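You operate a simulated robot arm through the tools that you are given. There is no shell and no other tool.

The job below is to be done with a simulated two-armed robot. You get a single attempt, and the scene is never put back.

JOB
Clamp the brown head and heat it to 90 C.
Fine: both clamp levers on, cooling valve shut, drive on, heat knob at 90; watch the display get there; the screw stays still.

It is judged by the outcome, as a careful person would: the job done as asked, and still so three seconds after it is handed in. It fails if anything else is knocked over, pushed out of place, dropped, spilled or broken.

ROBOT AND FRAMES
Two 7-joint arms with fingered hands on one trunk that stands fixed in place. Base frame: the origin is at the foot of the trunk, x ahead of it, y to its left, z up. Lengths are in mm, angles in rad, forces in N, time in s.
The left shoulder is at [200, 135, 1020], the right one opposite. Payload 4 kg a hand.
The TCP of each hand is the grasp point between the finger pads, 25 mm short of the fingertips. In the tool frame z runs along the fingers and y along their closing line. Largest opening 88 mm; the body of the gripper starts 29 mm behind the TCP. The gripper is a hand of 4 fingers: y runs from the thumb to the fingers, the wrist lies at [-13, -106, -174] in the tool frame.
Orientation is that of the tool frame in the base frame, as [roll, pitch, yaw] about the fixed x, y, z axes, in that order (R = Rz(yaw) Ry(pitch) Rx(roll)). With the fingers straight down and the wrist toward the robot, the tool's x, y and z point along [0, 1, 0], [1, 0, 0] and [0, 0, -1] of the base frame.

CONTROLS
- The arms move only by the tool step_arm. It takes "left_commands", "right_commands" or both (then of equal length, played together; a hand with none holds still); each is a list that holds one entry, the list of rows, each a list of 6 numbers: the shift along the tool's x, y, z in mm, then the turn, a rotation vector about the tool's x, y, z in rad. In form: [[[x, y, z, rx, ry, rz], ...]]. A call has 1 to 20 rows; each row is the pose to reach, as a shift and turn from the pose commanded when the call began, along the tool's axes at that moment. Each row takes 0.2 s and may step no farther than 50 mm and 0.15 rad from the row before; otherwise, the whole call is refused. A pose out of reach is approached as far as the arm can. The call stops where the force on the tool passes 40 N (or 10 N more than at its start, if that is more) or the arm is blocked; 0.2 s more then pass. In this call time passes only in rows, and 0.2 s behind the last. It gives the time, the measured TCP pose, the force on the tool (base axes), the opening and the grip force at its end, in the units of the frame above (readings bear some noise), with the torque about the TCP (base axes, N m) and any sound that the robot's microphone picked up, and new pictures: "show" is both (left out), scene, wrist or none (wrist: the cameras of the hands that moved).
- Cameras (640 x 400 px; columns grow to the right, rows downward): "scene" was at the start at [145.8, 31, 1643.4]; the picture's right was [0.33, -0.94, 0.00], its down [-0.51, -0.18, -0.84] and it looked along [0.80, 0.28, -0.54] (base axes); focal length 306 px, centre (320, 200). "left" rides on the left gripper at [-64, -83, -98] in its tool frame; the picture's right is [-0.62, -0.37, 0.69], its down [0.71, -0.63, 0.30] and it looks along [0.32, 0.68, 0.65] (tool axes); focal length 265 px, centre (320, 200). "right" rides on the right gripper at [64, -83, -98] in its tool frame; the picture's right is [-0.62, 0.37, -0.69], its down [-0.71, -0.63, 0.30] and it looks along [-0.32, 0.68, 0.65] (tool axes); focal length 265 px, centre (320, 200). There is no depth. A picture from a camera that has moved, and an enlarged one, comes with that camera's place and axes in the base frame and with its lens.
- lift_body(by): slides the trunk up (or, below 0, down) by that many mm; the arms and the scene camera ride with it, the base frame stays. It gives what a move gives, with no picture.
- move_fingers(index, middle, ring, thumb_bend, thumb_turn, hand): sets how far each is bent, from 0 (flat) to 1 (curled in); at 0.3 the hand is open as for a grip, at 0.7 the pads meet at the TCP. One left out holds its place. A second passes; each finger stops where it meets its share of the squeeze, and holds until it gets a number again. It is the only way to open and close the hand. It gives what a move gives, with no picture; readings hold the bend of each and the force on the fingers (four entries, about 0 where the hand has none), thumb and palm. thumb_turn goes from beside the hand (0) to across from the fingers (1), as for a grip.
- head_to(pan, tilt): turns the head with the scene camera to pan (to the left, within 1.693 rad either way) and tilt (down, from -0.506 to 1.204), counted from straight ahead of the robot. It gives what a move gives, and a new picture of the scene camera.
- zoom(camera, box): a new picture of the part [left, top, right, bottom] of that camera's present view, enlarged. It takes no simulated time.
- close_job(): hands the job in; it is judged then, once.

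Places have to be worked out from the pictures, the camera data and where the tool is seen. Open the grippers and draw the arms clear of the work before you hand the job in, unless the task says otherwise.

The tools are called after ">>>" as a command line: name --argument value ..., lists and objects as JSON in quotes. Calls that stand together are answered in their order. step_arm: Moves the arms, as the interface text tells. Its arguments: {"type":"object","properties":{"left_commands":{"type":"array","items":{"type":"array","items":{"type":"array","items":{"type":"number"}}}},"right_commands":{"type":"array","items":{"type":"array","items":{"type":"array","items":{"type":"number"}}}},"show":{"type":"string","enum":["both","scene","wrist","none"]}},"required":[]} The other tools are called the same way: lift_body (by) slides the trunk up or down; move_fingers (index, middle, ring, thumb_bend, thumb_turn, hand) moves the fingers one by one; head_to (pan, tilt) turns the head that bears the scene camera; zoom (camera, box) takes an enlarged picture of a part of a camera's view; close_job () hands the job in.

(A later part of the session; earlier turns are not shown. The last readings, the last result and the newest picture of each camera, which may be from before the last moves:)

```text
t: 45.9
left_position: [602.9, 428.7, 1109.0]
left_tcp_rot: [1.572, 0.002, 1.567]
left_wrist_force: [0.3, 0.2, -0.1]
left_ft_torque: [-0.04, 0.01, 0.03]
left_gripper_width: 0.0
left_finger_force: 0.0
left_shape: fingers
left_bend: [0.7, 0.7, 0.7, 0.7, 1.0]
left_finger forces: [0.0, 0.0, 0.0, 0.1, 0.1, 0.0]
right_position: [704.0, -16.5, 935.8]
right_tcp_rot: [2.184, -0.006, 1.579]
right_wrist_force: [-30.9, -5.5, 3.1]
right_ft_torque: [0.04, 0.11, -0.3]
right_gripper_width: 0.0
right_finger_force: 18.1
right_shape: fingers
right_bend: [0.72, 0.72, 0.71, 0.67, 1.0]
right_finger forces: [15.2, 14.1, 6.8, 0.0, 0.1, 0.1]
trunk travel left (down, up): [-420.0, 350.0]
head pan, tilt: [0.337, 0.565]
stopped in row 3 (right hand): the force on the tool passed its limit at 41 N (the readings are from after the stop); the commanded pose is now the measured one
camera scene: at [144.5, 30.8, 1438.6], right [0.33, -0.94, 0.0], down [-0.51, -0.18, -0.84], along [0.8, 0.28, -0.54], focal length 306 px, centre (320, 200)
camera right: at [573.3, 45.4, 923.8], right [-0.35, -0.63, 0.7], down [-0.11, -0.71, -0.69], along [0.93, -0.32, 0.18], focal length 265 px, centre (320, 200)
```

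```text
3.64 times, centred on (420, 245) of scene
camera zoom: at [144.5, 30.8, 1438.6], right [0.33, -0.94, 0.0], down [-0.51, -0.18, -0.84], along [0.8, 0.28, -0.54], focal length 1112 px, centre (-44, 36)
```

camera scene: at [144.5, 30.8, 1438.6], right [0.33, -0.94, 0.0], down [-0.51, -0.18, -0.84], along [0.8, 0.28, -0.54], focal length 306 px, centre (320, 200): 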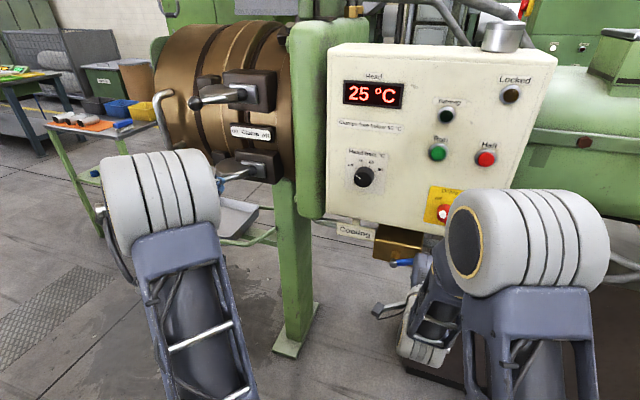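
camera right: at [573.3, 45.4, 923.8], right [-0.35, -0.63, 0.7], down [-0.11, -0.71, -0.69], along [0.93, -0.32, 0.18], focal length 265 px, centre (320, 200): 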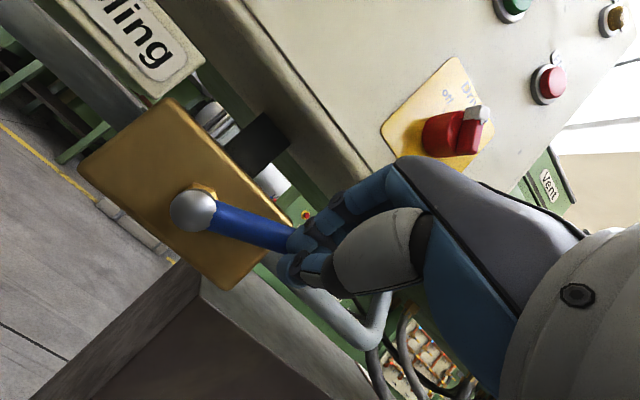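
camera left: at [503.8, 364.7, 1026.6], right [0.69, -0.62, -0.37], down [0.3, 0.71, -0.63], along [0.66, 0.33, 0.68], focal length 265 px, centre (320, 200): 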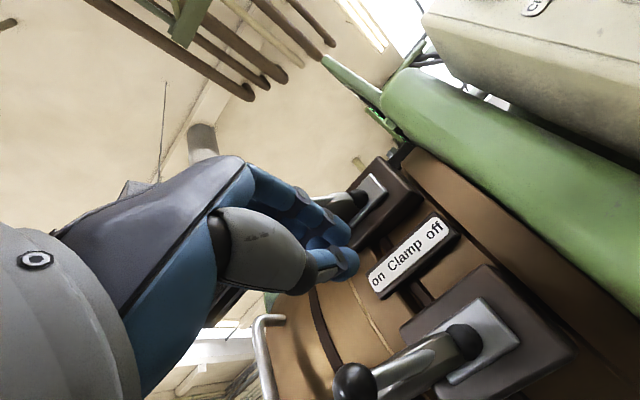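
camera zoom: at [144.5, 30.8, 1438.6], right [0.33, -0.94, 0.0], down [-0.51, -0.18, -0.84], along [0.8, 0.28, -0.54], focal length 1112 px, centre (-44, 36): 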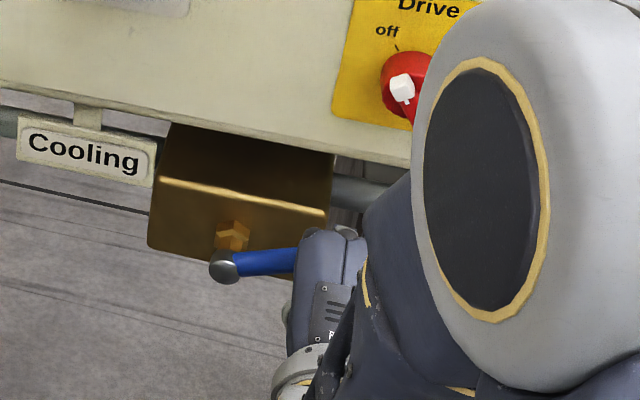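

The dip dragged the handle back a little, and the fingertips are pressing on its front face, so its axis is nearer x=728. I'll back off, go well below it, reach 12 mm deeper, and then lift.

>>> step_arm --right_commands '[[[0, -8.6, -12.3, 0, 0, 0], [0, -25, -0.8, 0, 0, 0], [0, -41.3, 10.7, 0, 0, 0], [0, -34.4, 24.2, 0, 0, 0], [0, -27.5, 34, 0, 0, 0], [0, -22.5, 30.5, 0, 0, 0], [0, -16, 25.9, 0, 0, 0], [0, -9.5, 21.3, 0, 0, 0], [0, -2.9, 16.7, 0, 0, 0], [1, 3.6, 12.1, 0, 0, 0], [2, 10.2, 7.5, 0, 0, 0]]]'

>>> zoom --camera "right" --box '[80, 60, 440, 330]'

>>> zoom --camera "scene" --box '[340, 190, 500, 300]'

```text
t: 48.3
left_position: [602.6, 428.5, 1108.3]
left_tcp_rot: [1.573, 0.004, 1.568]
left_wrist_force: [-0.2, -0.2, -0.1]
left_ft_torque: [-0.01, 0.0, -0.01]
left_gripper_width: 0.1
left_finger_force: 0.1
left_shape: fingers
left_bend: [0.7, 0.7, 0.7, 0.7, 1.0]
left_finger forces: [0.0, 0.0, 0.0, 0.0, 0.0, 0.0]
right_position: [719.5, -14.0, 938.9]
right_tcp_rot: [2.181, -0.006, 1.577]
right_wrist_force: [0.2, -0.7, 0.4]
right_ft_torque: [0.01, -0.02, 0.01]
right_gripper_width: 0.0
right_finger_force: 0.6
right_shape: fingers
right_bend: [0.7, 0.7, 0.7, 0.7, 1.0]
right_finger forces: [0.9, 0.1, 0.1, 0.0, 0.1, 0.0]
trunk travel left (down, up): [-420.0, 350.0]
head pan, tilt: [0.337, 0.565]
camera scene: at [145.9, 31.0, 1438.4], right [0.33, -0.94, 0.0], down [-0.51, -0.18, -0.84], along [0.8, 0.28, -0.54], focal length 306 px, centre (320, 200)
camera right: at [588.5, 48.8, 927.8], right [-0.35, -0.63, 0.7], down [-0.11, -0.71, -0.69], along [0.93, -0.32, 0.18], focal length 265 px, centre (320, 200)
```

scene: 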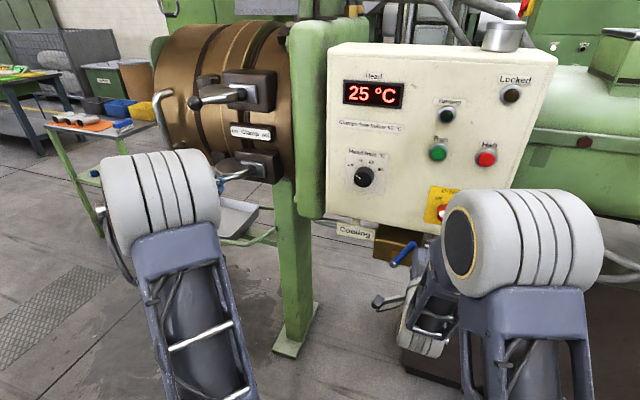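
right: 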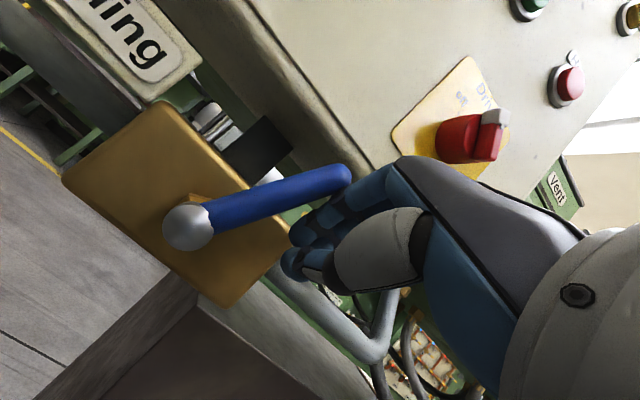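

```text
1.48 times, centred on (260, 195) of right
camera zoom: at [588.5, 48.8, 927.8], right [-0.35, -0.63, 0.7], down [-0.11, -0.71, -0.69], along [0.93, -0.32, 0.18], focal length 393 px, centre (409, 207)
```

zoom: 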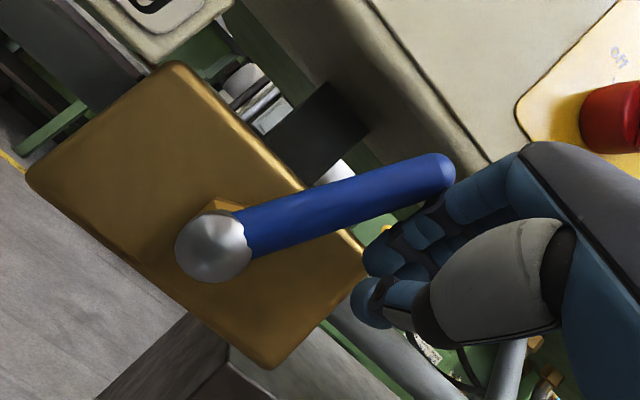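

```text
3.64 times, centred on (420, 245) of scene
camera zoom: at [145.9, 31.0, 1438.4], right [0.33, -0.94, 0.0], down [-0.51, -0.18, -0.84], along [0.8, 0.28, -0.54], focal length 1112 px, centre (-44, 36)
```

zoom: 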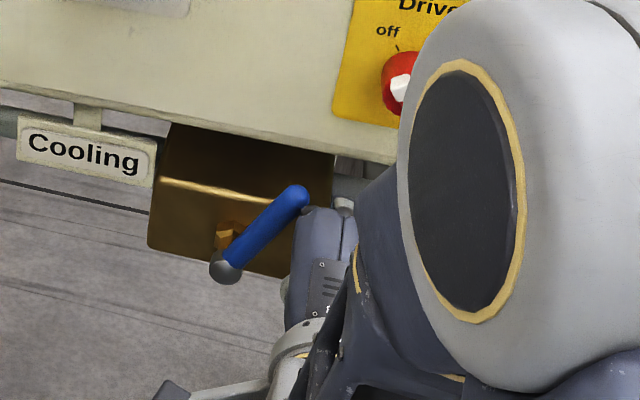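

The handle is now at about 52°, with the index side against it. I'll push on left and slightly up to bring it vertical.

>>> step_arm --right_commands '[[[4, 4.9, -3.4, 0, 0, 0], [8, 9, -6.3, 0, 0, 0], [12, 12.3, -8.6, 0, 0, 0], [16, 14, -9.8, 0, 0, 0], [20, 14.7, -10.3, 0, 0, 0], [24, 14.7, -10.3, 0, 0, 0], [28, 14.7, -10.3, 0, 0, 0]]]'

>>> zoom --camera "right" --box '[80, 60, 440, 330]'

>>> zoom --camera "scene" --box '[340, 190, 500, 300]'

```text
t: 49.9
left_position: [603.4, 428.7, 1108.8]
left_tcp_rot: [1.574, 0.005, 1.569]
left_wrist_force: [-0.3, 0.8, 0.9]
left_ft_torque: [0.0, 0.0, -0.01]
left_gripper_width: 0.0
left_finger_force: 0.0
left_shape: fingers
left_bend: [0.7, 0.7, 0.7, 0.7, 1.0]
left_finger forces: [0.1, 0.0, 0.0, 0.0, 0.0, 0.1]
right_position: [716.8, 14.2, 959.0]
right_tcp_rot: [2.181, -0.005, 1.578]
right_wrist_force: [-1.3, -0.3, -0.3]
right_ft_torque: [0.0, -0.01, -0.04]
right_gripper_width: 0.0
right_finger_force: 0.1
right_shape: fingers
right_bend: [0.7, 0.7, 0.7, 0.7, 1.0]
right_finger forces: [0.0, 0.0, 0.0, 0.0, 0.0, 0.1]
trunk travel left (down, up): [-420.0, 350.0]
head pan, tilt: [0.337, 0.565]
camera scene: at [145.9, 31.0, 1438.4], right [0.33, -0.94, 0.0], down [-0.51, -0.18, -0.84], along [0.8, 0.28, -0.54], focal length 306 px, centre (320, 200)
camera right: at [586.1, 75.6, 947.2], right [-0.35, -0.63, 0.7], down [-0.11, -0.71, -0.69], along [0.93, -0.32, 0.18], focal length 265 px, centre (320, 200)
```

scene: 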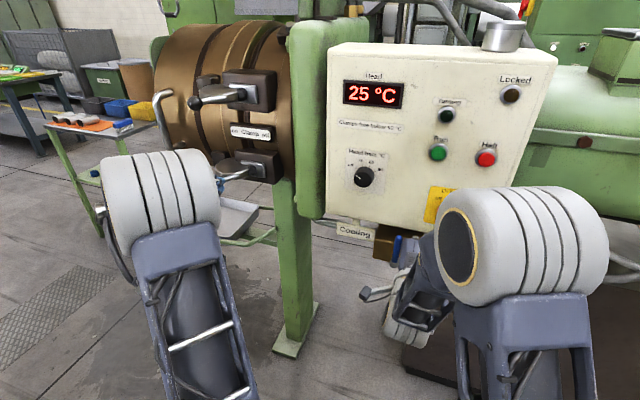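
right: 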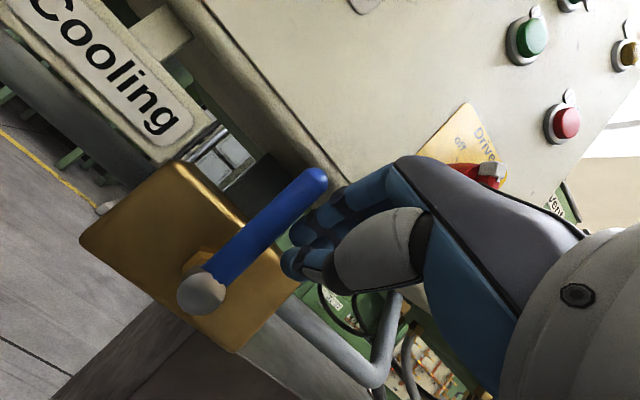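

```text
1.48 times, centred on (260, 195) of right
camera zoom: at [586.1, 75.6, 947.2], right [-0.35, -0.63, 0.7], down [-0.11, -0.71, -0.69], along [0.93, -0.32, 0.18], focal length 393 px, centre (409, 207)
```

zoom: 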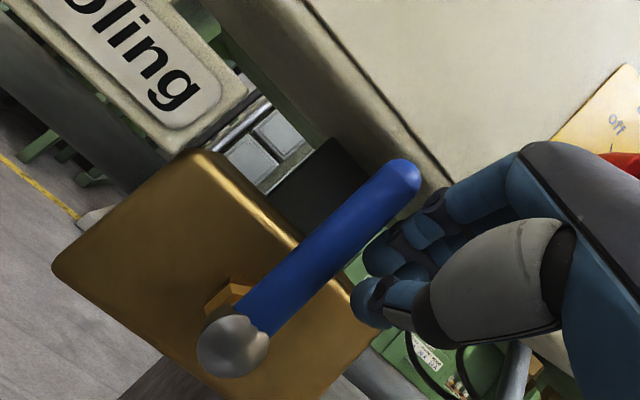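

```text
3.64 times, centred on (420, 245) of scene
camera zoom: at [145.9, 31.0, 1438.4], right [0.33, -0.94, 0.0], down [-0.51, -0.18, -0.84], along [0.8, 0.28, -0.54], focal length 1112 px, centre (-44, 36)
```

zoom: 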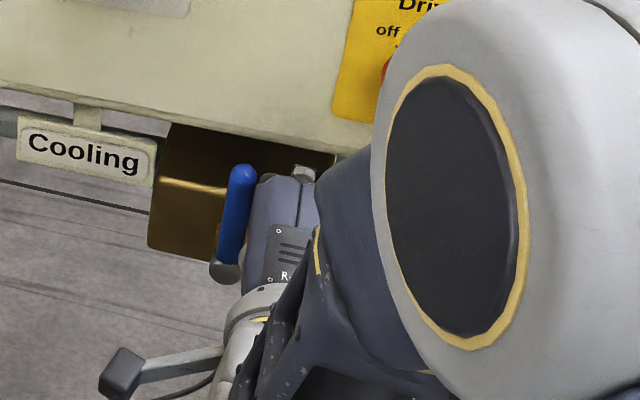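

The handle is at about 81°. I'll push further left until it meets its stop.

>>> step_arm --right_commands '[[[4, 1, -0.7, 0, 0, 0], [8, 1.5, -1, 0, 0, 0], [12, 2, -1.4, 0, 0, 0], [15, 2, -1.4, 0, 0, 0], [18, 2, -1.4, 0, 0, 0], [21, 2, -1.4, 0, 0, 0], [24, 2, -1.4, 0, 0, 0]]]'

>>> zoom --camera "right" --box '[80, 60, 440, 330]'

>>> zoom --camera "scene" --box '[340, 190, 500, 300]'

```text
t: 51.4
left_position: [603.5, 428.0, 1108.8]
left_tcp_rot: [1.572, 0.002, 1.569]
left_wrist_force: [-0.3, 0.3, -1.0]
left_ft_torque: [-0.03, 0.02, 0.01]
left_gripper_width: 0.1
left_finger_force: 0.0
left_shape: fingers
left_bend: [0.7, 0.7, 0.7, 0.7, 1.0]
left_finger forces: [0.1, 0.1, 0.0, 0.0, 0.1, 0.0]
right_position: [719.3, 23.5, 958.8]
right_tcp_rot: [2.18, -0.004, 1.553]
right_wrist_force: [-4.7, -18.1, 1.7]
right_ft_torque: [0.26, -0.09, -0.09]
right_gripper_width: 0.0
right_finger_force: 8.8
right_shape: fingers
right_bend: [0.7, 0.7, 0.7, 0.7, 1.0]
right_finger forces: [18.2, 0.1, 0.0, 0.1, 0.1, 0.1]
trunk travel left (down, up): [-420.0, 350.0]
head pan, tilt: [0.337, 0.565]
stopped in row 7 (right hand): the force on the tool passed its limit at 42 N (the readings are from after the stop); the commanded pose is now the measured one
camera scene: at [145.6, 30.5, 1438.5], right [0.33, -0.94, 0.0], down [-0.51, -0.18, -0.84], along [0.8, 0.28, -0.54], focal length 306 px, centre (320, 200)
camera right: at [590.8, 88.5, 947.5], right [-0.37, -0.62, 0.7], down [-0.12, -0.71, -0.69], along [0.92, -0.34, 0.18], focal length 265 px, centre (320, 200)
```

scene: 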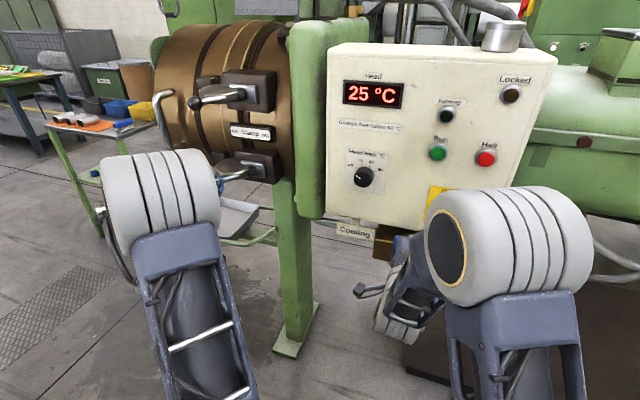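
right: 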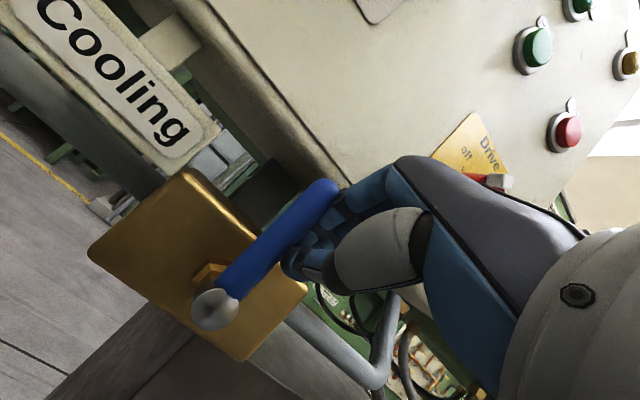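

```text
1.48 times, centred on (260, 195) of right
camera zoom: at [590.8, 88.5, 947.5], right [-0.37, -0.62, 0.7], down [-0.12, -0.71, -0.69], along [0.92, -0.34, 0.18], focal length 393 px, centre (409, 207)
```

zoom: 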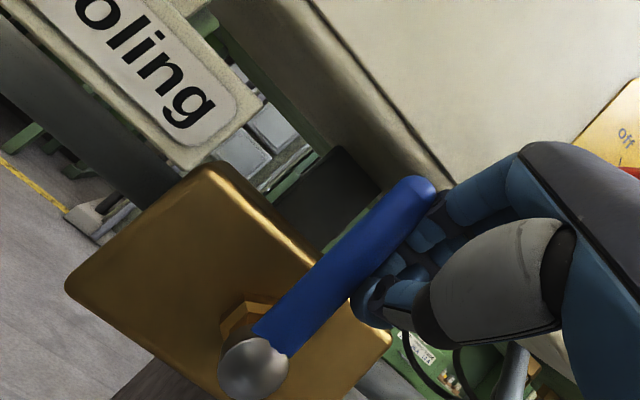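

```text
3.64 times, centred on (420, 245) of scene
camera zoom: at [145.6, 30.5, 1438.5], right [0.33, -0.94, 0.0], down [-0.51, -0.18, -0.84], along [0.8, 0.28, -0.54], focal length 1112 px, centre (-44, 36)
```

zoom: 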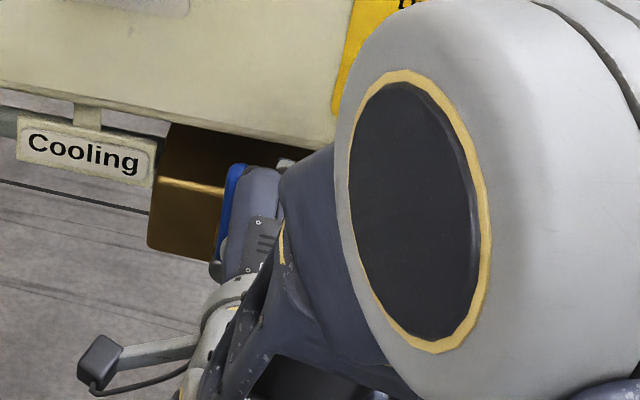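

Force reached 42 N at the valve's stop with the handle standing vertical, which is shut. I'll retreat to the right and back, then check that it stays.

>>> step_arm --right_commands '[[[-12, 0, 0, 0, 0, 0], [-30, 0, 0, 0, 0, 0], [-45, -22.9, -32.8, 0, 0, 0], [-65, -9.8, -66.4, 0, 0, 0]]]'

>>> zoom --camera "scene" --box '[340, 190, 500, 300]'

>>> zoom --camera "right" --box '[80, 0, 540, 280]'

```text
t: 52.4
left_position: [604.3, 427.2, 1109.3]
left_tcp_rot: [1.573, 0.004, 1.57]
left_wrist_force: [1.0, -0.3, -0.4]
left_ft_torque: [0.01, 0.0, 0.02]
left_gripper_width: 0.1
left_finger_force: 0.0
left_shape: fingers
left_bend: [0.7, 0.7, 0.7, 0.7, 1.0]
left_finger forces: [0.0, 0.1, 0.0, 0.0, 0.2, 0.0]
right_position: [659.1, -35.9, 987.9]
right_tcp_rot: [2.18, -0.004, 1.563]
right_wrist_force: [0.3, -0.5, 0.3]
right_ft_torque: [-0.03, 0.02, 0.02]
right_gripper_width: 0.1
right_finger_force: 0.1
right_shape: fingers
right_bend: [0.7, 0.7, 0.7, 0.7, 1.0]
right_finger forces: [0.0, 0.0, 0.1, 0.1, 0.0, 0.0]
trunk travel left (down, up): [-420.0, 350.0]
head pan, tilt: [0.337, 0.565]
camera scene: at [146.1, 31.2, 1438.3], right [0.33, -0.94, 0.0], down [-0.51, -0.18, -0.84], along [0.8, 0.28, -0.54], focal length 306 px, centre (320, 200)
camera right: at [530.5, 27.8, 976.6], right [-0.36, -0.62, 0.7], down [-0.12, -0.71, -0.69], along [0.93, -0.33, 0.18], focal length 265 px, centre (320, 200)
```

scene: 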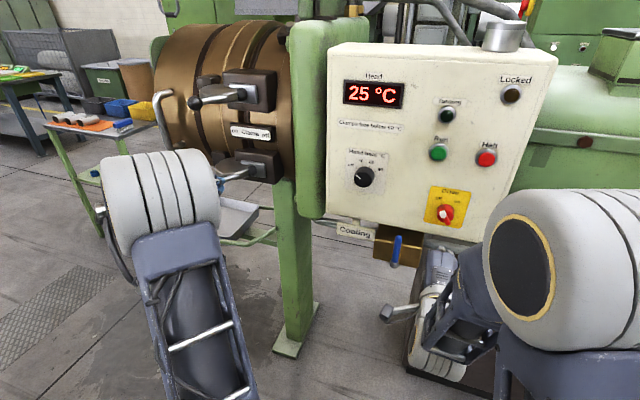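
right: 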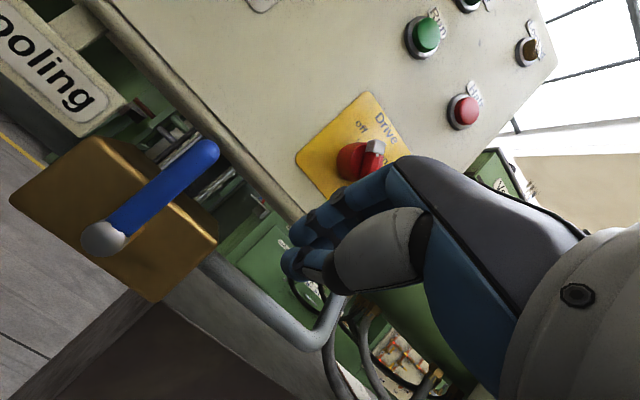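

```text
3.64 times, centred on (420, 245) of scene
camera zoom: at [146.1, 31.2, 1438.3], right [0.33, -0.94, 0.0], down [-0.51, -0.18, -0.84], along [0.8, 0.28, -0.54], focal length 1112 px, centre (-44, 36)
```

zoom: 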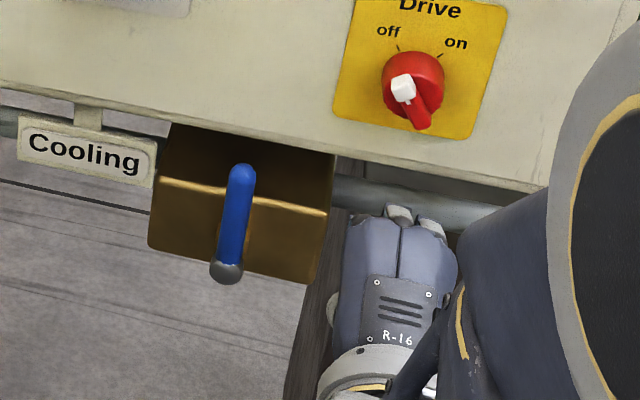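

```text
1.39 times, centred on (310, 140) of right
camera zoom: at [530.5, 27.8, 976.6], right [-0.36, -0.62, 0.7], down [-0.12, -0.71, -0.69], along [0.93, -0.33, 0.18], focal length 369 px, centre (334, 284)
```

zoom: 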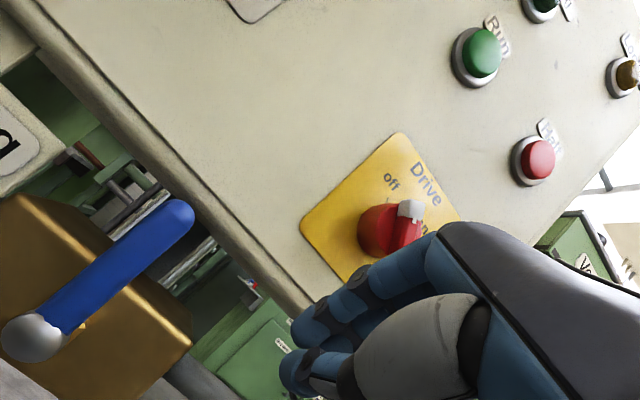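

The handle is exactly vertical, allowing for perspective, so cooling is shut. For the drive switch, the grip bar's white end is at about (717,-37,1074) and its tail at about (717,-51,1050). I'll level the right hand to the right of it so the index side can push the tail left, which turns it clockwise to "on".

>>> step_arm --right_commands '[[[-15, 7, -6, -0.122, 0, 0], [-30, 14, -12, -0.244, 0, 0], [-45, 20, -18, -0.366, 0, 0], [-60, 27, -24, -0.488, 0, 0], [-76, 34, -30, -0.609, 0, 0]]]'

>>> zoom --camera "scene" --box '[400, 170, 520, 250]'

```text
t: 53.6
left_position: [603.7, 427.3, 1109.5]
left_tcp_rot: [1.572, 0.003, 1.567]
left_wrist_force: [-0.7, 0.0, -0.1]
left_ft_torque: [-0.02, 0.01, 0.02]
left_gripper_width: 0.1
left_finger_force: 0.0
left_shape: fingers
left_bend: [0.7, 0.7, 0.7, 0.7, 1.0]
left_finger forces: [0.0, 0.0, 0.1, 0.0, 0.1, 0.1]
right_position: [652.2, -114.2, 1034.6]
right_tcp_rot: [1.571, -0.005, 1.563]
right_wrist_force: [-0.1, -0.9, 1.0]
right_ft_torque: [-0.05, 0.03, 0.05]
right_gripper_width: 0.1
right_finger_force: 0.0
right_shape: fingers
right_bend: [0.7, 0.7, 0.7, 0.7, 1.0]
right_finger forces: [0.0, 0.0, 0.1, 0.1, 0.0, 0.1]
right hand out of reach, approached as far as the arm can: row 2, 3
trunk travel left (down, up): [-420.0, 350.0]
head pan, tilt: [0.337, 0.565]
camera scene: at [145.6, 30.0, 1438.7], right [0.33, -0.94, 0.0], down [-0.51, -0.18, -0.84], along [0.8, 0.28, -0.54], focal length 306 px, centre (320, 200)
camera right: at [552.5, -49.4, 951.6], right [-0.7, -0.62, 0.36], down [0.3, -0.71, -0.63], along [0.65, -0.33, 0.68], focal length 265 px, centre (320, 200)
```

scene: 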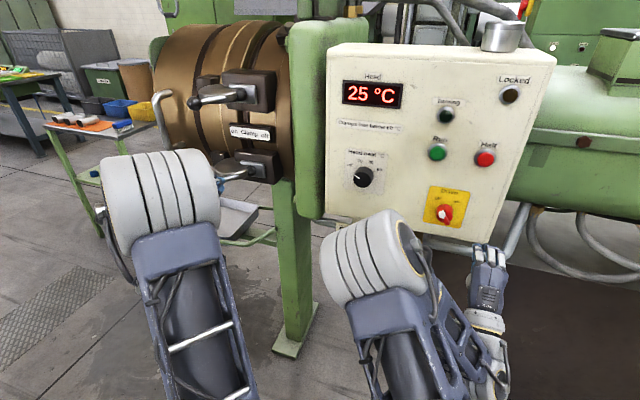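
right: 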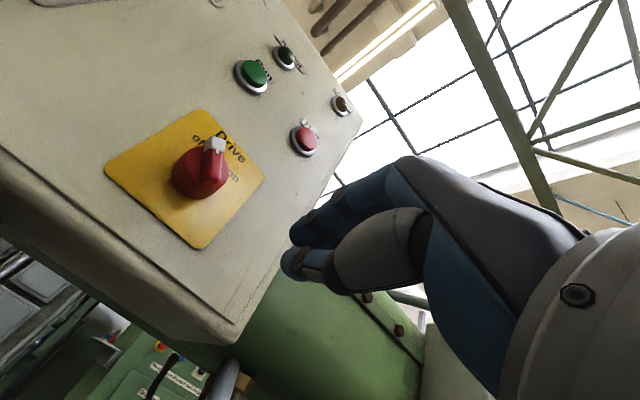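

```text
5.00 times, centred on (460, 210) of scene
camera zoom: at [145.6, 30.0, 1438.7], right [0.33, -0.94, 0.0], down [-0.51, -0.18, -0.84], along [0.8, 0.28, -0.54], focal length 1529 px, centre (-380, 150)
```

zoom: 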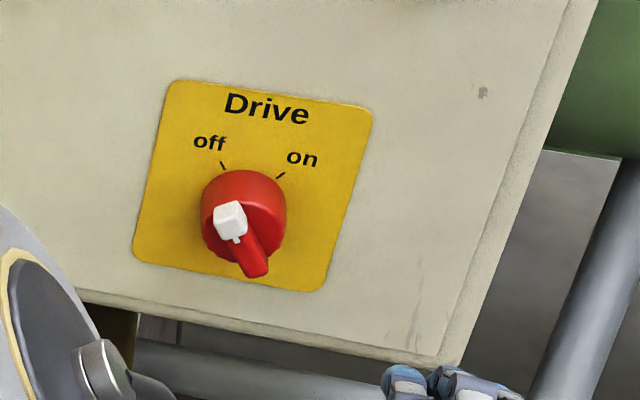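

White tip is confirmed at about (715,-36,1077) and the tail at about (716,-51,1052). I'll move the fingertips forward to x≈725 beside the tail and push left in small steps.

>>> step_arm --right_commands '[[[0, 10, 20, 0, 0, 0], [0, 10, 40, 0, 0, 0], [0, 10, 48, 0, 0, 0], [8, 10, 48, 0, 0, 0], [15, 10, 48, 0, 0, 0], [20, 10, 48, 0, 0, 0], [25, 10, 48, 0, 0, 0], [30, 10, 48, 0, 0, 0], [35, 10, 48, 0, 0, 0]]]'

>>> zoom --camera "scene" --box '[400, 170, 520, 250]'

>>> zoom --camera "right" --box '[100, 60, 460, 330]'

```text
t: 55.6
left_position: [601.5, 428.3, 1108.7]
left_tcp_rot: [1.573, 0.004, 1.568]
left_wrist_force: [0.6, 0.3, 0.0]
left_ft_torque: [0.02, -0.02, -0.02]
left_gripper_width: 0.1
left_finger_force: 0.0
left_shape: fingers
left_bend: [0.7, 0.7, 0.7, 0.7, 1.0]
left_finger forces: [0.0, 0.0, 0.1, 0.0, 0.1, 0.0]
right_position: [701.2, -78.9, 1044.8]
right_tcp_rot: [1.572, -0.005, 1.56]
right_wrist_force: [-0.4, -0.9, -1.0]
right_ft_torque: [-0.03, 0.0, 0.03]
right_gripper_width: 0.2
right_finger_force: 0.0
right_shape: fingers
right_bend: [0.7, 0.7, 0.7, 0.7, 1.0]
right_finger forces: [0.0, 0.1, 0.1, 0.1, 0.0, 0.0]
trunk travel left (down, up): [-420.0, 350.0]
head pan, tilt: [0.337, 0.565]
camera scene: at [145.9, 31.0, 1438.4], right [0.33, -0.94, 0.0], down [-0.51, -0.18, -0.84], along [0.8, 0.28, -0.54], focal length 306 px, centre (320, 200)
camera right: at [601.3, -14.6, 960.6], right [-0.7, -0.61, 0.37], down [0.3, -0.71, -0.63], along [0.65, -0.33, 0.68], focal length 265 px, centre (320, 200)
```

scene: 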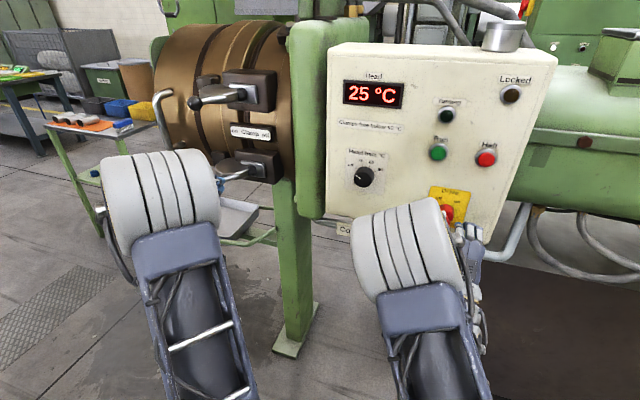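
right: 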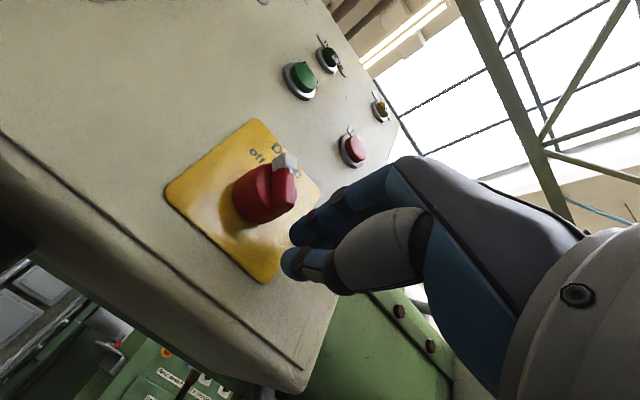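

```text
5.00 times, centred on (460, 210) of scene
camera zoom: at [145.9, 31.0, 1438.4], right [0.33, -0.94, 0.0], down [-0.51, -0.18, -0.84], along [0.8, 0.28, -0.54], focal length 1529 px, centre (-380, 150)
```

zoom: 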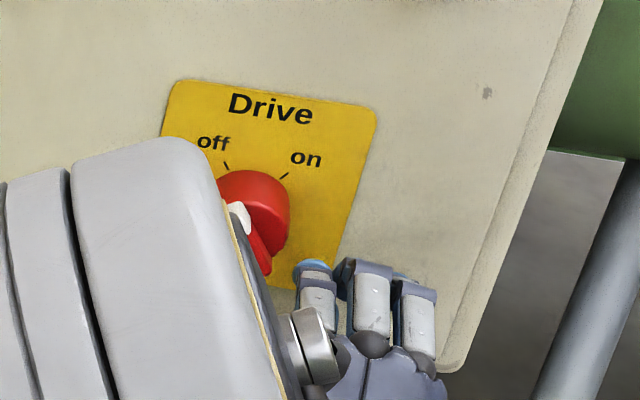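

```text
1.48 times, centred on (280, 195) of right
camera zoom: at [601.3, -14.6, 960.6], right [-0.7, -0.61, 0.37], down [0.3, -0.71, -0.63], along [0.65, -0.33, 0.68], focal length 393 px, centre (379, 207)
```

zoom: 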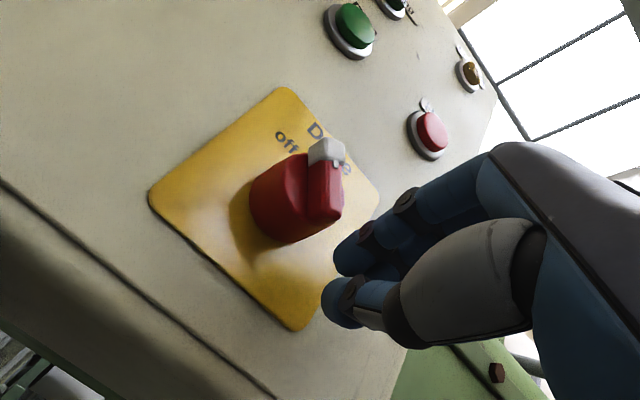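

The index tip is about 15 mm right of the tail and at the right height. I'll continue left in 4 mm steps.

>>> step_arm --right_commands '[[[5, 0, 0, 0, 0, 0], [10, 0, 0, 0, 0, 0], [14, 0, 0, 0, 0, 0], [18, 0, 0, 0, 0, 0], [22, 0, 0, 0, 0, 0], [26, 0, 0, 0, 0, 0]]]'

>>> zoom --camera "scene" --box '[400, 170, 520, 250]'

>>> zoom --camera "right" --box '[100, 60, 460, 330]'

```text
t: 57.0
left_position: [604.0, 427.7, 1108.3]
left_tcp_rot: [1.574, 0.005, 1.569]
left_wrist_force: [0.1, -0.6, -0.2]
left_ft_torque: [0.01, 0.0, 0.02]
left_gripper_width: 0.0
left_finger_force: 0.1
left_shape: fingers
left_bend: [0.7, 0.7, 0.7, 0.7, 1.0]
left_finger forces: [0.0, 0.0, 0.0, 0.0, 0.0, 0.0]
right_position: [699.3, -54.1, 1042.5]
right_tcp_rot: [1.573, -0.004, 1.561]
right_wrist_force: [-4.9, -4.6, -3.9]
right_ft_torque: [0.03, 0.0, -0.01]
right_gripper_width: 0.3
right_finger_force: 5.1
right_shape: fingers
right_bend: [0.71, 0.7, 0.7, 0.69, 1.0]
right_finger forces: [9.7, 0.1, 0.1, 0.0, 0.0, 0.1]
trunk travel left (down, up): [-420.0, 350.0]
head pan, tilt: [0.337, 0.565]
camera scene: at [145.8, 30.8, 1438.4], right [0.33, -0.94, 0.0], down [-0.51, -0.18, -0.84], along [0.8, 0.28, -0.54], focal length 306 px, centre (320, 200)
camera right: at [601.7, 10.6, 960.6], right [-0.7, -0.61, 0.37], down [0.3, -0.72, -0.63], along [0.65, -0.33, 0.68], focal length 265 px, centre (320, 200)
```

scene: 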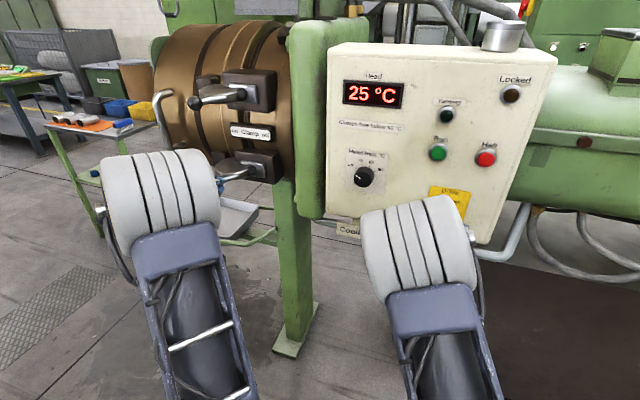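
right: 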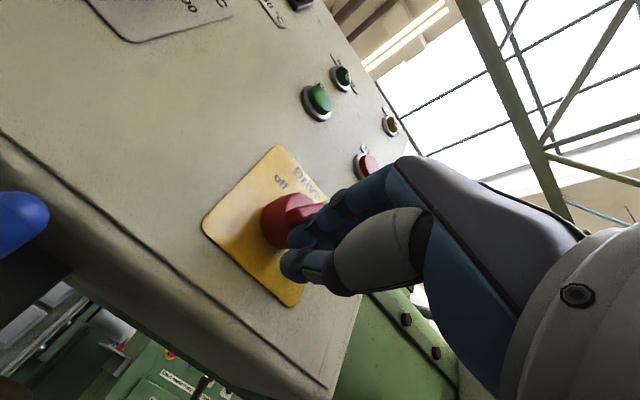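

```text
5.00 times, centred on (460, 210) of scene
camera zoom: at [145.8, 30.8, 1438.4], right [0.33, -0.94, 0.0], down [-0.51, -0.18, -0.84], along [0.8, 0.28, -0.54], focal length 1529 px, centre (-380, 150)
```

zoom: 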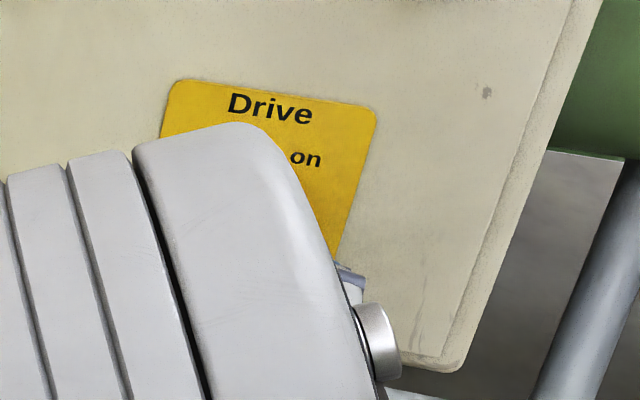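

```text
1.48 times, centred on (280, 195) of right
camera zoom: at [601.7, 10.6, 960.6], right [-0.7, -0.61, 0.37], down [0.3, -0.72, -0.63], along [0.65, -0.33, 0.68], focal length 393 px, centre (379, 207)
```

zoom: 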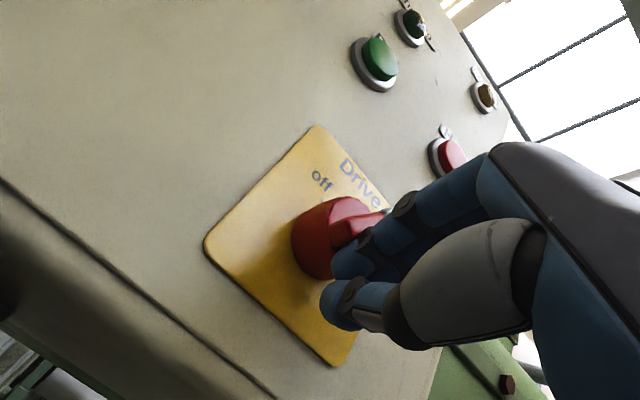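

The switch has turned clockwise past vertical, with about 7 N on the index. I'll keep pushing until it stops at "on".

>>> step_arm --right_commands '[[[3, 0, 0, 0, 0, 0], [6, 0, 0, 0, 0, 0], [9, 0, 0, 0, 0, 0], [12, 0, 0, 0, 0, 0], [15, 0, 0, 0, 0, 0]]]'

>>> zoom --camera "right" --box '[100, 60, 460, 330]'

```text
t: 58.2
left_position: [603.0, 426.8, 1108.7]
left_tcp_rot: [1.572, 0.002, 1.569]
left_wrist_force: [0.5, -0.6, -0.9]
left_ft_torque: [-0.02, 0.03, 0.0]
left_gripper_width: 0.1
left_finger_force: 0.0
left_shape: fingers
left_bend: [0.7, 0.7, 0.7, 0.7, 1.0]
left_finger forces: [0.1, 0.1, 0.1, 0.0, 0.0, 0.0]
right_position: [699.5, -40.6, 1041.7]
right_tcp_rot: [1.581, -0.002, 1.552]
right_wrist_force: [-21.1, -10.2, -11.5]
right_ft_torque: [0.3, -0.11, -0.1]
right_gripper_width: 0.0
right_finger_force: 17.9
right_shape: fingers
right_bend: [0.71, 0.71, 0.7, 0.67, 1.0]
right_finger forces: [17.2, 18.3, 0.1, 0.0, 0.1, 0.0]
trunk travel left (down, up): [-420.0, 350.0]
head pan, tilt: [0.337, 0.565]
stopped in row 5 (right hand): the force on the tool passed its limit at 41 N (the readings are from after the stop); the commanded pose is now the measured one
camera scene: at [145.4, 30.8, 1438.5], right [0.33, -0.94, 0.0], down [-0.51, -0.18, -0.84], along [0.8, 0.28, -0.54], focal length 306 px, centre (320, 200)
camera right: at [599.9, 23.7, 958.8], right [-0.7, -0.61, 0.37], down [0.28, -0.72, -0.63], along [0.65, -0.34, 0.68], focal length 265 px, centre (320, 200)
```

scene: 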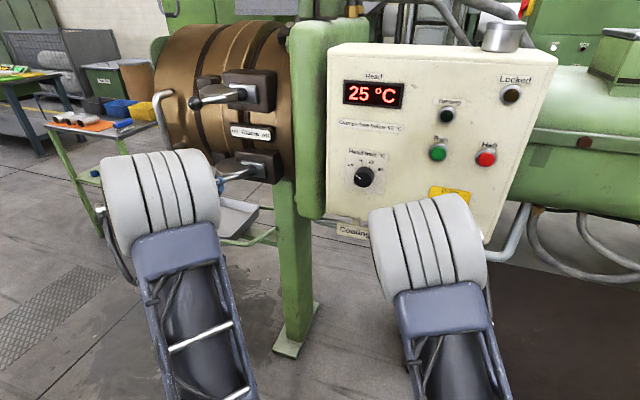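
right: 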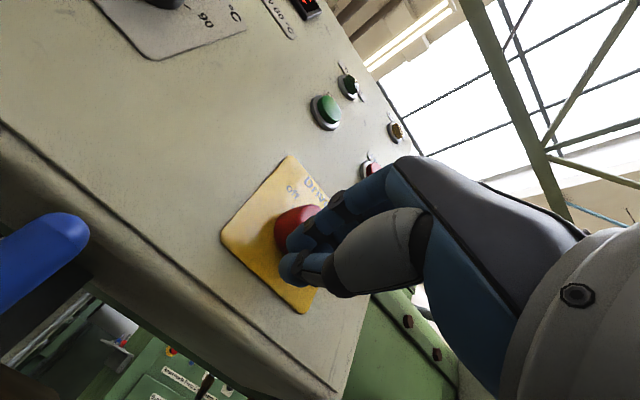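

```text
1.48 times, centred on (280, 195) of right
camera zoom: at [599.9, 23.7, 958.8], right [-0.7, -0.61, 0.37], down [0.28, -0.72, -0.63], along [0.65, -0.34, 0.68], focal length 393 px, centre (379, 207)
```

zoom: 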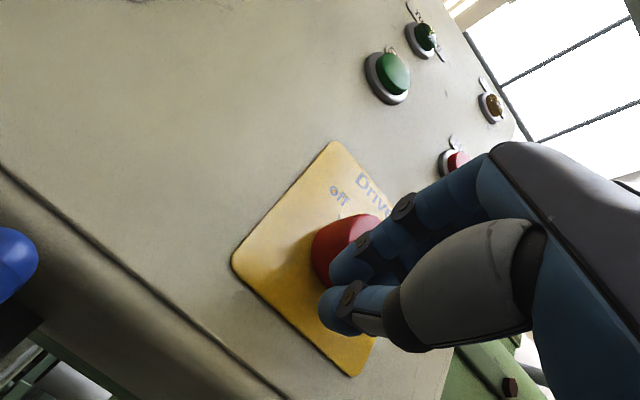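

Contact has grown to about 41 N, mainly fingertips pressing into the panel side, so the switch must be near its end. I'll retreat straight back and check its position.

>>> step_arm --right_commands '[[[0, 0, -10, 0, 0, 0], [0, 0, -25, 0, 0, 0], [0, -5, -45, 0, 0, 0]]]'

>>> zoom --camera "right" --box '[100, 60, 460, 330]'

>>> zoom --camera "scene" --box '[400, 170, 520, 250]'

```text
t: 59.0
left_position: [603.9, 427.7, 1108.1]
left_tcp_rot: [1.573, 0.004, 1.571]
left_wrist_force: [-0.6, 0.0, 0.3]
left_ft_torque: [0.01, -0.03, -0.04]
left_gripper_width: 0.0
left_finger_force: 0.2
left_shape: fingers
left_bend: [0.7, 0.7, 0.7, 0.7, 1.0]
left_finger forces: [0.0, 0.0, 0.1, 0.0, 0.0, 0.0]
right_position: [655.2, -38.8, 1037.0]
right_tcp_rot: [1.574, -0.003, 1.553]
right_wrist_force: [-1.0, 0.7, -0.2]
right_ft_torque: [0.02, -0.03, -0.03]
right_gripper_width: 0.2
right_finger_force: 0.2
right_shape: fingers
right_bend: [0.7, 0.7, 0.7, 0.7, 1.0]
right_finger forces: [0.0, 0.1, 0.0, 0.0, 0.1, 0.1]
trunk travel left (down, up): [-420.0, 350.0]
head pan, tilt: [0.337, 0.565]
camera scene: at [146.0, 30.9, 1438.5], right [0.33, -0.94, 0.0], down [-0.51, -0.18, -0.84], along [0.8, 0.28, -0.54], focal length 306 px, centre (320, 200)
camera right: at [555.9, 24.2, 955.0], right [-0.7, -0.61, 0.37], down [0.29, -0.72, -0.63], along [0.65, -0.34, 0.68], focal length 265 px, centre (320, 200)
```

scene: 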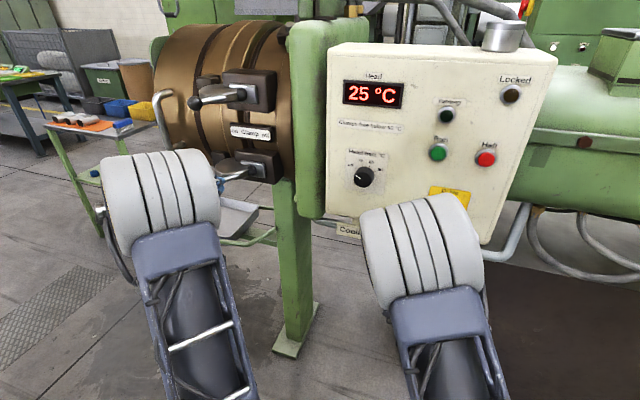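
right: 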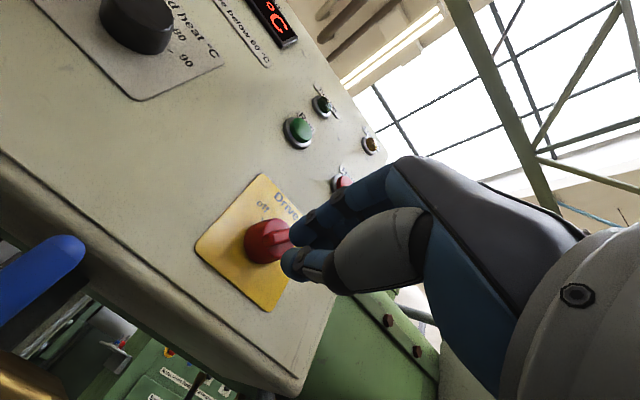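

```text
1.48 times, centred on (280, 195) of right
camera zoom: at [555.9, 24.2, 955.0], right [-0.7, -0.61, 0.37], down [0.29, -0.72, -0.63], along [0.65, -0.34, 0.68], focal length 393 px, centre (379, 207)
```

zoom: 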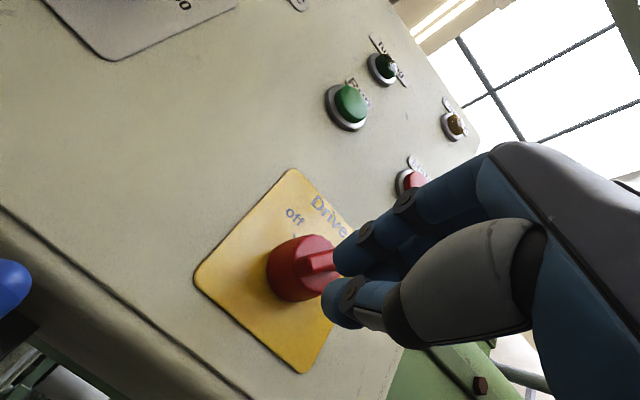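

```text
5.00 times, centred on (460, 210) of scene
camera zoom: at [146.0, 30.9, 1438.5], right [0.33, -0.94, 0.0], down [-0.51, -0.18, -0.84], along [0.8, 0.28, -0.54], focal length 1529 px, centre (-380, 150)
```

zoom: 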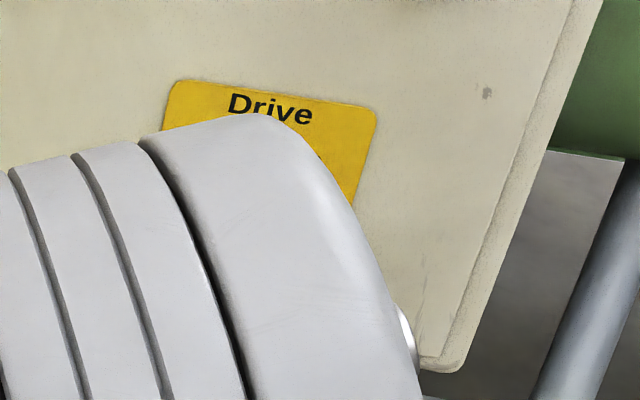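

The view is blocked, so I'll move the right hand to the side to see the switch.

>>> step_arm --right_commands '[[[-40, 0, 0, 0, 0, 0], [-85, 0, 0, 0, 0, 0]]]'

>>> zoom --camera "right" --box '[60, 40, 420, 310]'

>>> zoom --camera "scene" --box '[400, 170, 520, 250]'

```text
t: 59.6
left_position: [603.9, 428.9, 1108.9]
left_tcp_rot: [1.574, 0.005, 1.57]
left_wrist_force: [0.0, 0.0, -0.1]
left_ft_torque: [0.0, -0.01, -0.03]
left_gripper_width: 0.1
left_finger_force: 0.0
left_shape: fingers
left_bend: [0.7, 0.7, 0.7, 0.7, 1.0]
left_finger forces: [0.1, 0.1, 0.0, 0.1, 0.0, 0.0]
right_position: [654.3, -124.3, 1035.9]
right_tcp_rot: [1.576, -0.003, 1.556]
right_wrist_force: [-0.6, -0.2, -0.7]
right_ft_torque: [-0.01, -0.01, -0.03]
right_gripper_width: 0.0
right_finger_force: 0.0
right_shape: fingers
right_bend: [0.7, 0.7, 0.7, 0.7, 1.0]
right_finger forces: [0.0, 0.0, 0.0, 0.0, 0.1, 0.0]
trunk travel left (down, up): [-420.0, 350.0]
head pan, tilt: [0.337, 0.565]
camera scene: at [145.7, 31.1, 1438.5], right [0.33, -0.94, 0.0], down [-0.51, -0.18, -0.84], along [0.8, 0.28, -0.54], focal length 306 px, centre (320, 200)
camera right: at [555.1, -59.4, 953.8], right [-0.7, -0.61, 0.37], down [0.29, -0.72, -0.63], along [0.65, -0.34, 0.68], focal length 265 px, centre (320, 200)
```

scene: 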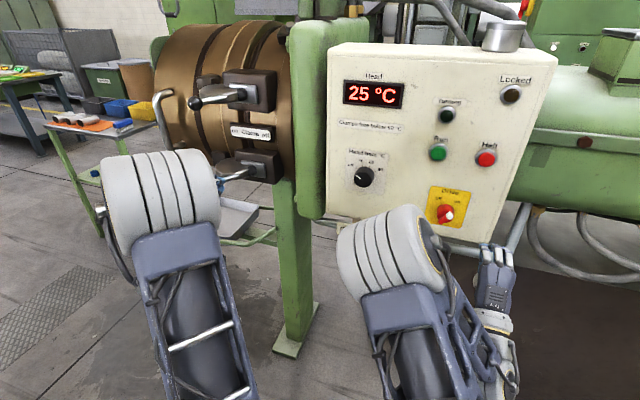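
right: 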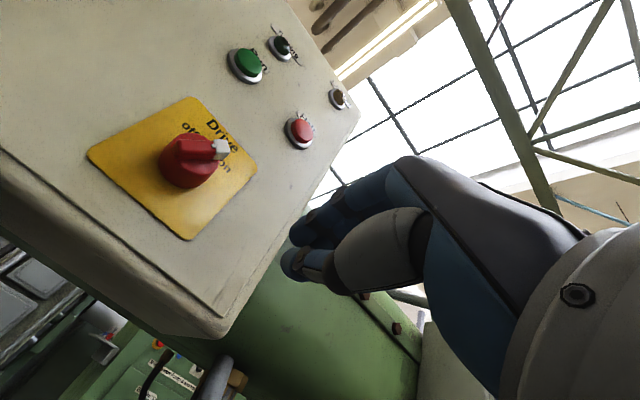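

```text
1.48 times, centred on (240, 175) of right
camera zoom: at [555.1, -59.4, 953.8], right [-0.7, -0.61, 0.37], down [0.29, -0.72, -0.63], along [0.65, -0.34, 0.68], focal length 393 px, centre (438, 237)
```

zoom: 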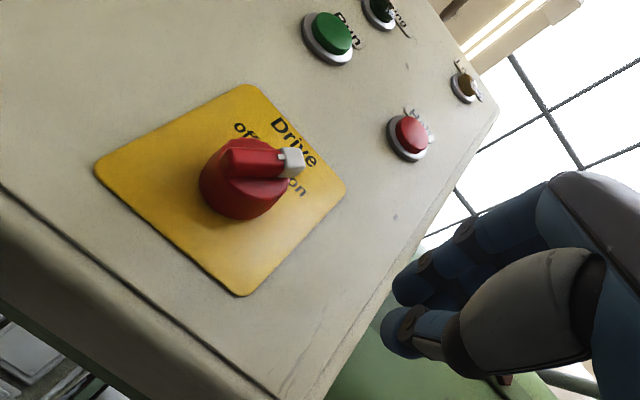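

```text
5.00 times, centred on (460, 210) of scene
camera zoom: at [145.7, 31.1, 1438.5], right [0.33, -0.94, 0.0], down [-0.51, -0.18, -0.84], along [0.8, 0.28, -0.54], focal length 1529 px, centre (-380, 150)
```

zoom: 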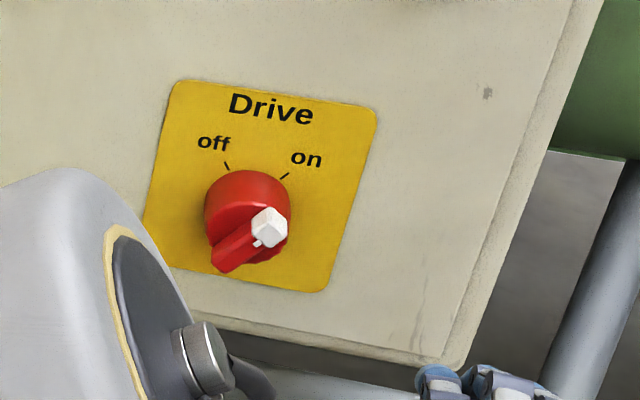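

The switch's white pointer now lines up with "on", about 70° from where it was. The right elbow sits near the middle of the workspace, so I'll move the right arm off to the right before using the left hand on the heat knob.

>>> step_arm --right_commands '[[[-25, -5, 0, 0.124, 0, 0], [-50, -10, 0, 0.248, 0, 0], [-75, -15, 0, 0.372, 0, 0], [-100, -20, 0, 0.496, 0, 0], [-130, -25, 0, 0.62, 0, 0]]]' --show "scene"

```text
t: 60.8
left_position: [603.6, 428.0, 1108.3]
left_tcp_rot: [1.574, 0.005, 1.569]
left_wrist_force: [-0.6, -1.1, 0.4]
left_ft_torque: [0.01, -0.02, -0.03]
left_gripper_width: 0.0
left_finger_force: 0.1
left_shape: fingers
left_bend: [0.7, 0.7, 0.7, 0.7, 1.0]
left_finger forces: [0.0, 0.0, 0.0, 0.0, 0.0, 0.0]
right_position: [651.0, -254.4, 1010.3]
right_tcp_rot: [2.2, -0.002, 1.557]
right_wrist_force: [-0.6, 0.3, -0.3]
right_ft_torque: [0.04, 0.01, 0.0]
right_gripper_width: 0.0
right_finger_force: 0.1
right_shape: fingers
right_bend: [0.7, 0.7, 0.7, 0.7, 1.0]
right_finger forces: [0.0, 0.0, 0.1, 0.1, 0.0, 0.1]
right hand out of reach, approached as far as the arm can: row 2, 3
trunk travel left (down, up): [-420.0, 350.0]
head pan, tilt: [0.337, 0.565]
camera scene: at [146.0, 31.3, 1438.4], right [0.33, -0.94, 0.0], down [-0.51, -0.18, -0.84], along [0.8, 0.28, -0.54], focal length 306 px, centre (320, 200)
```

scene: 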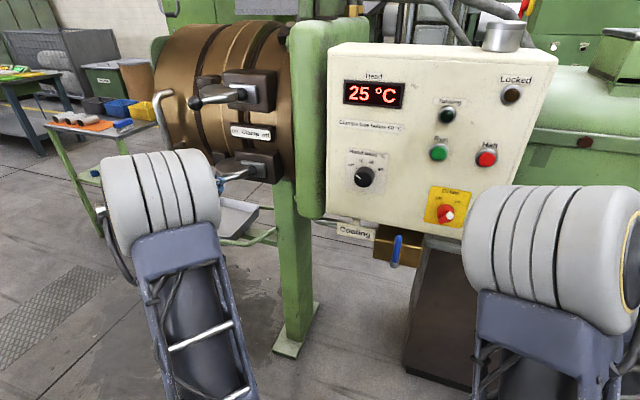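

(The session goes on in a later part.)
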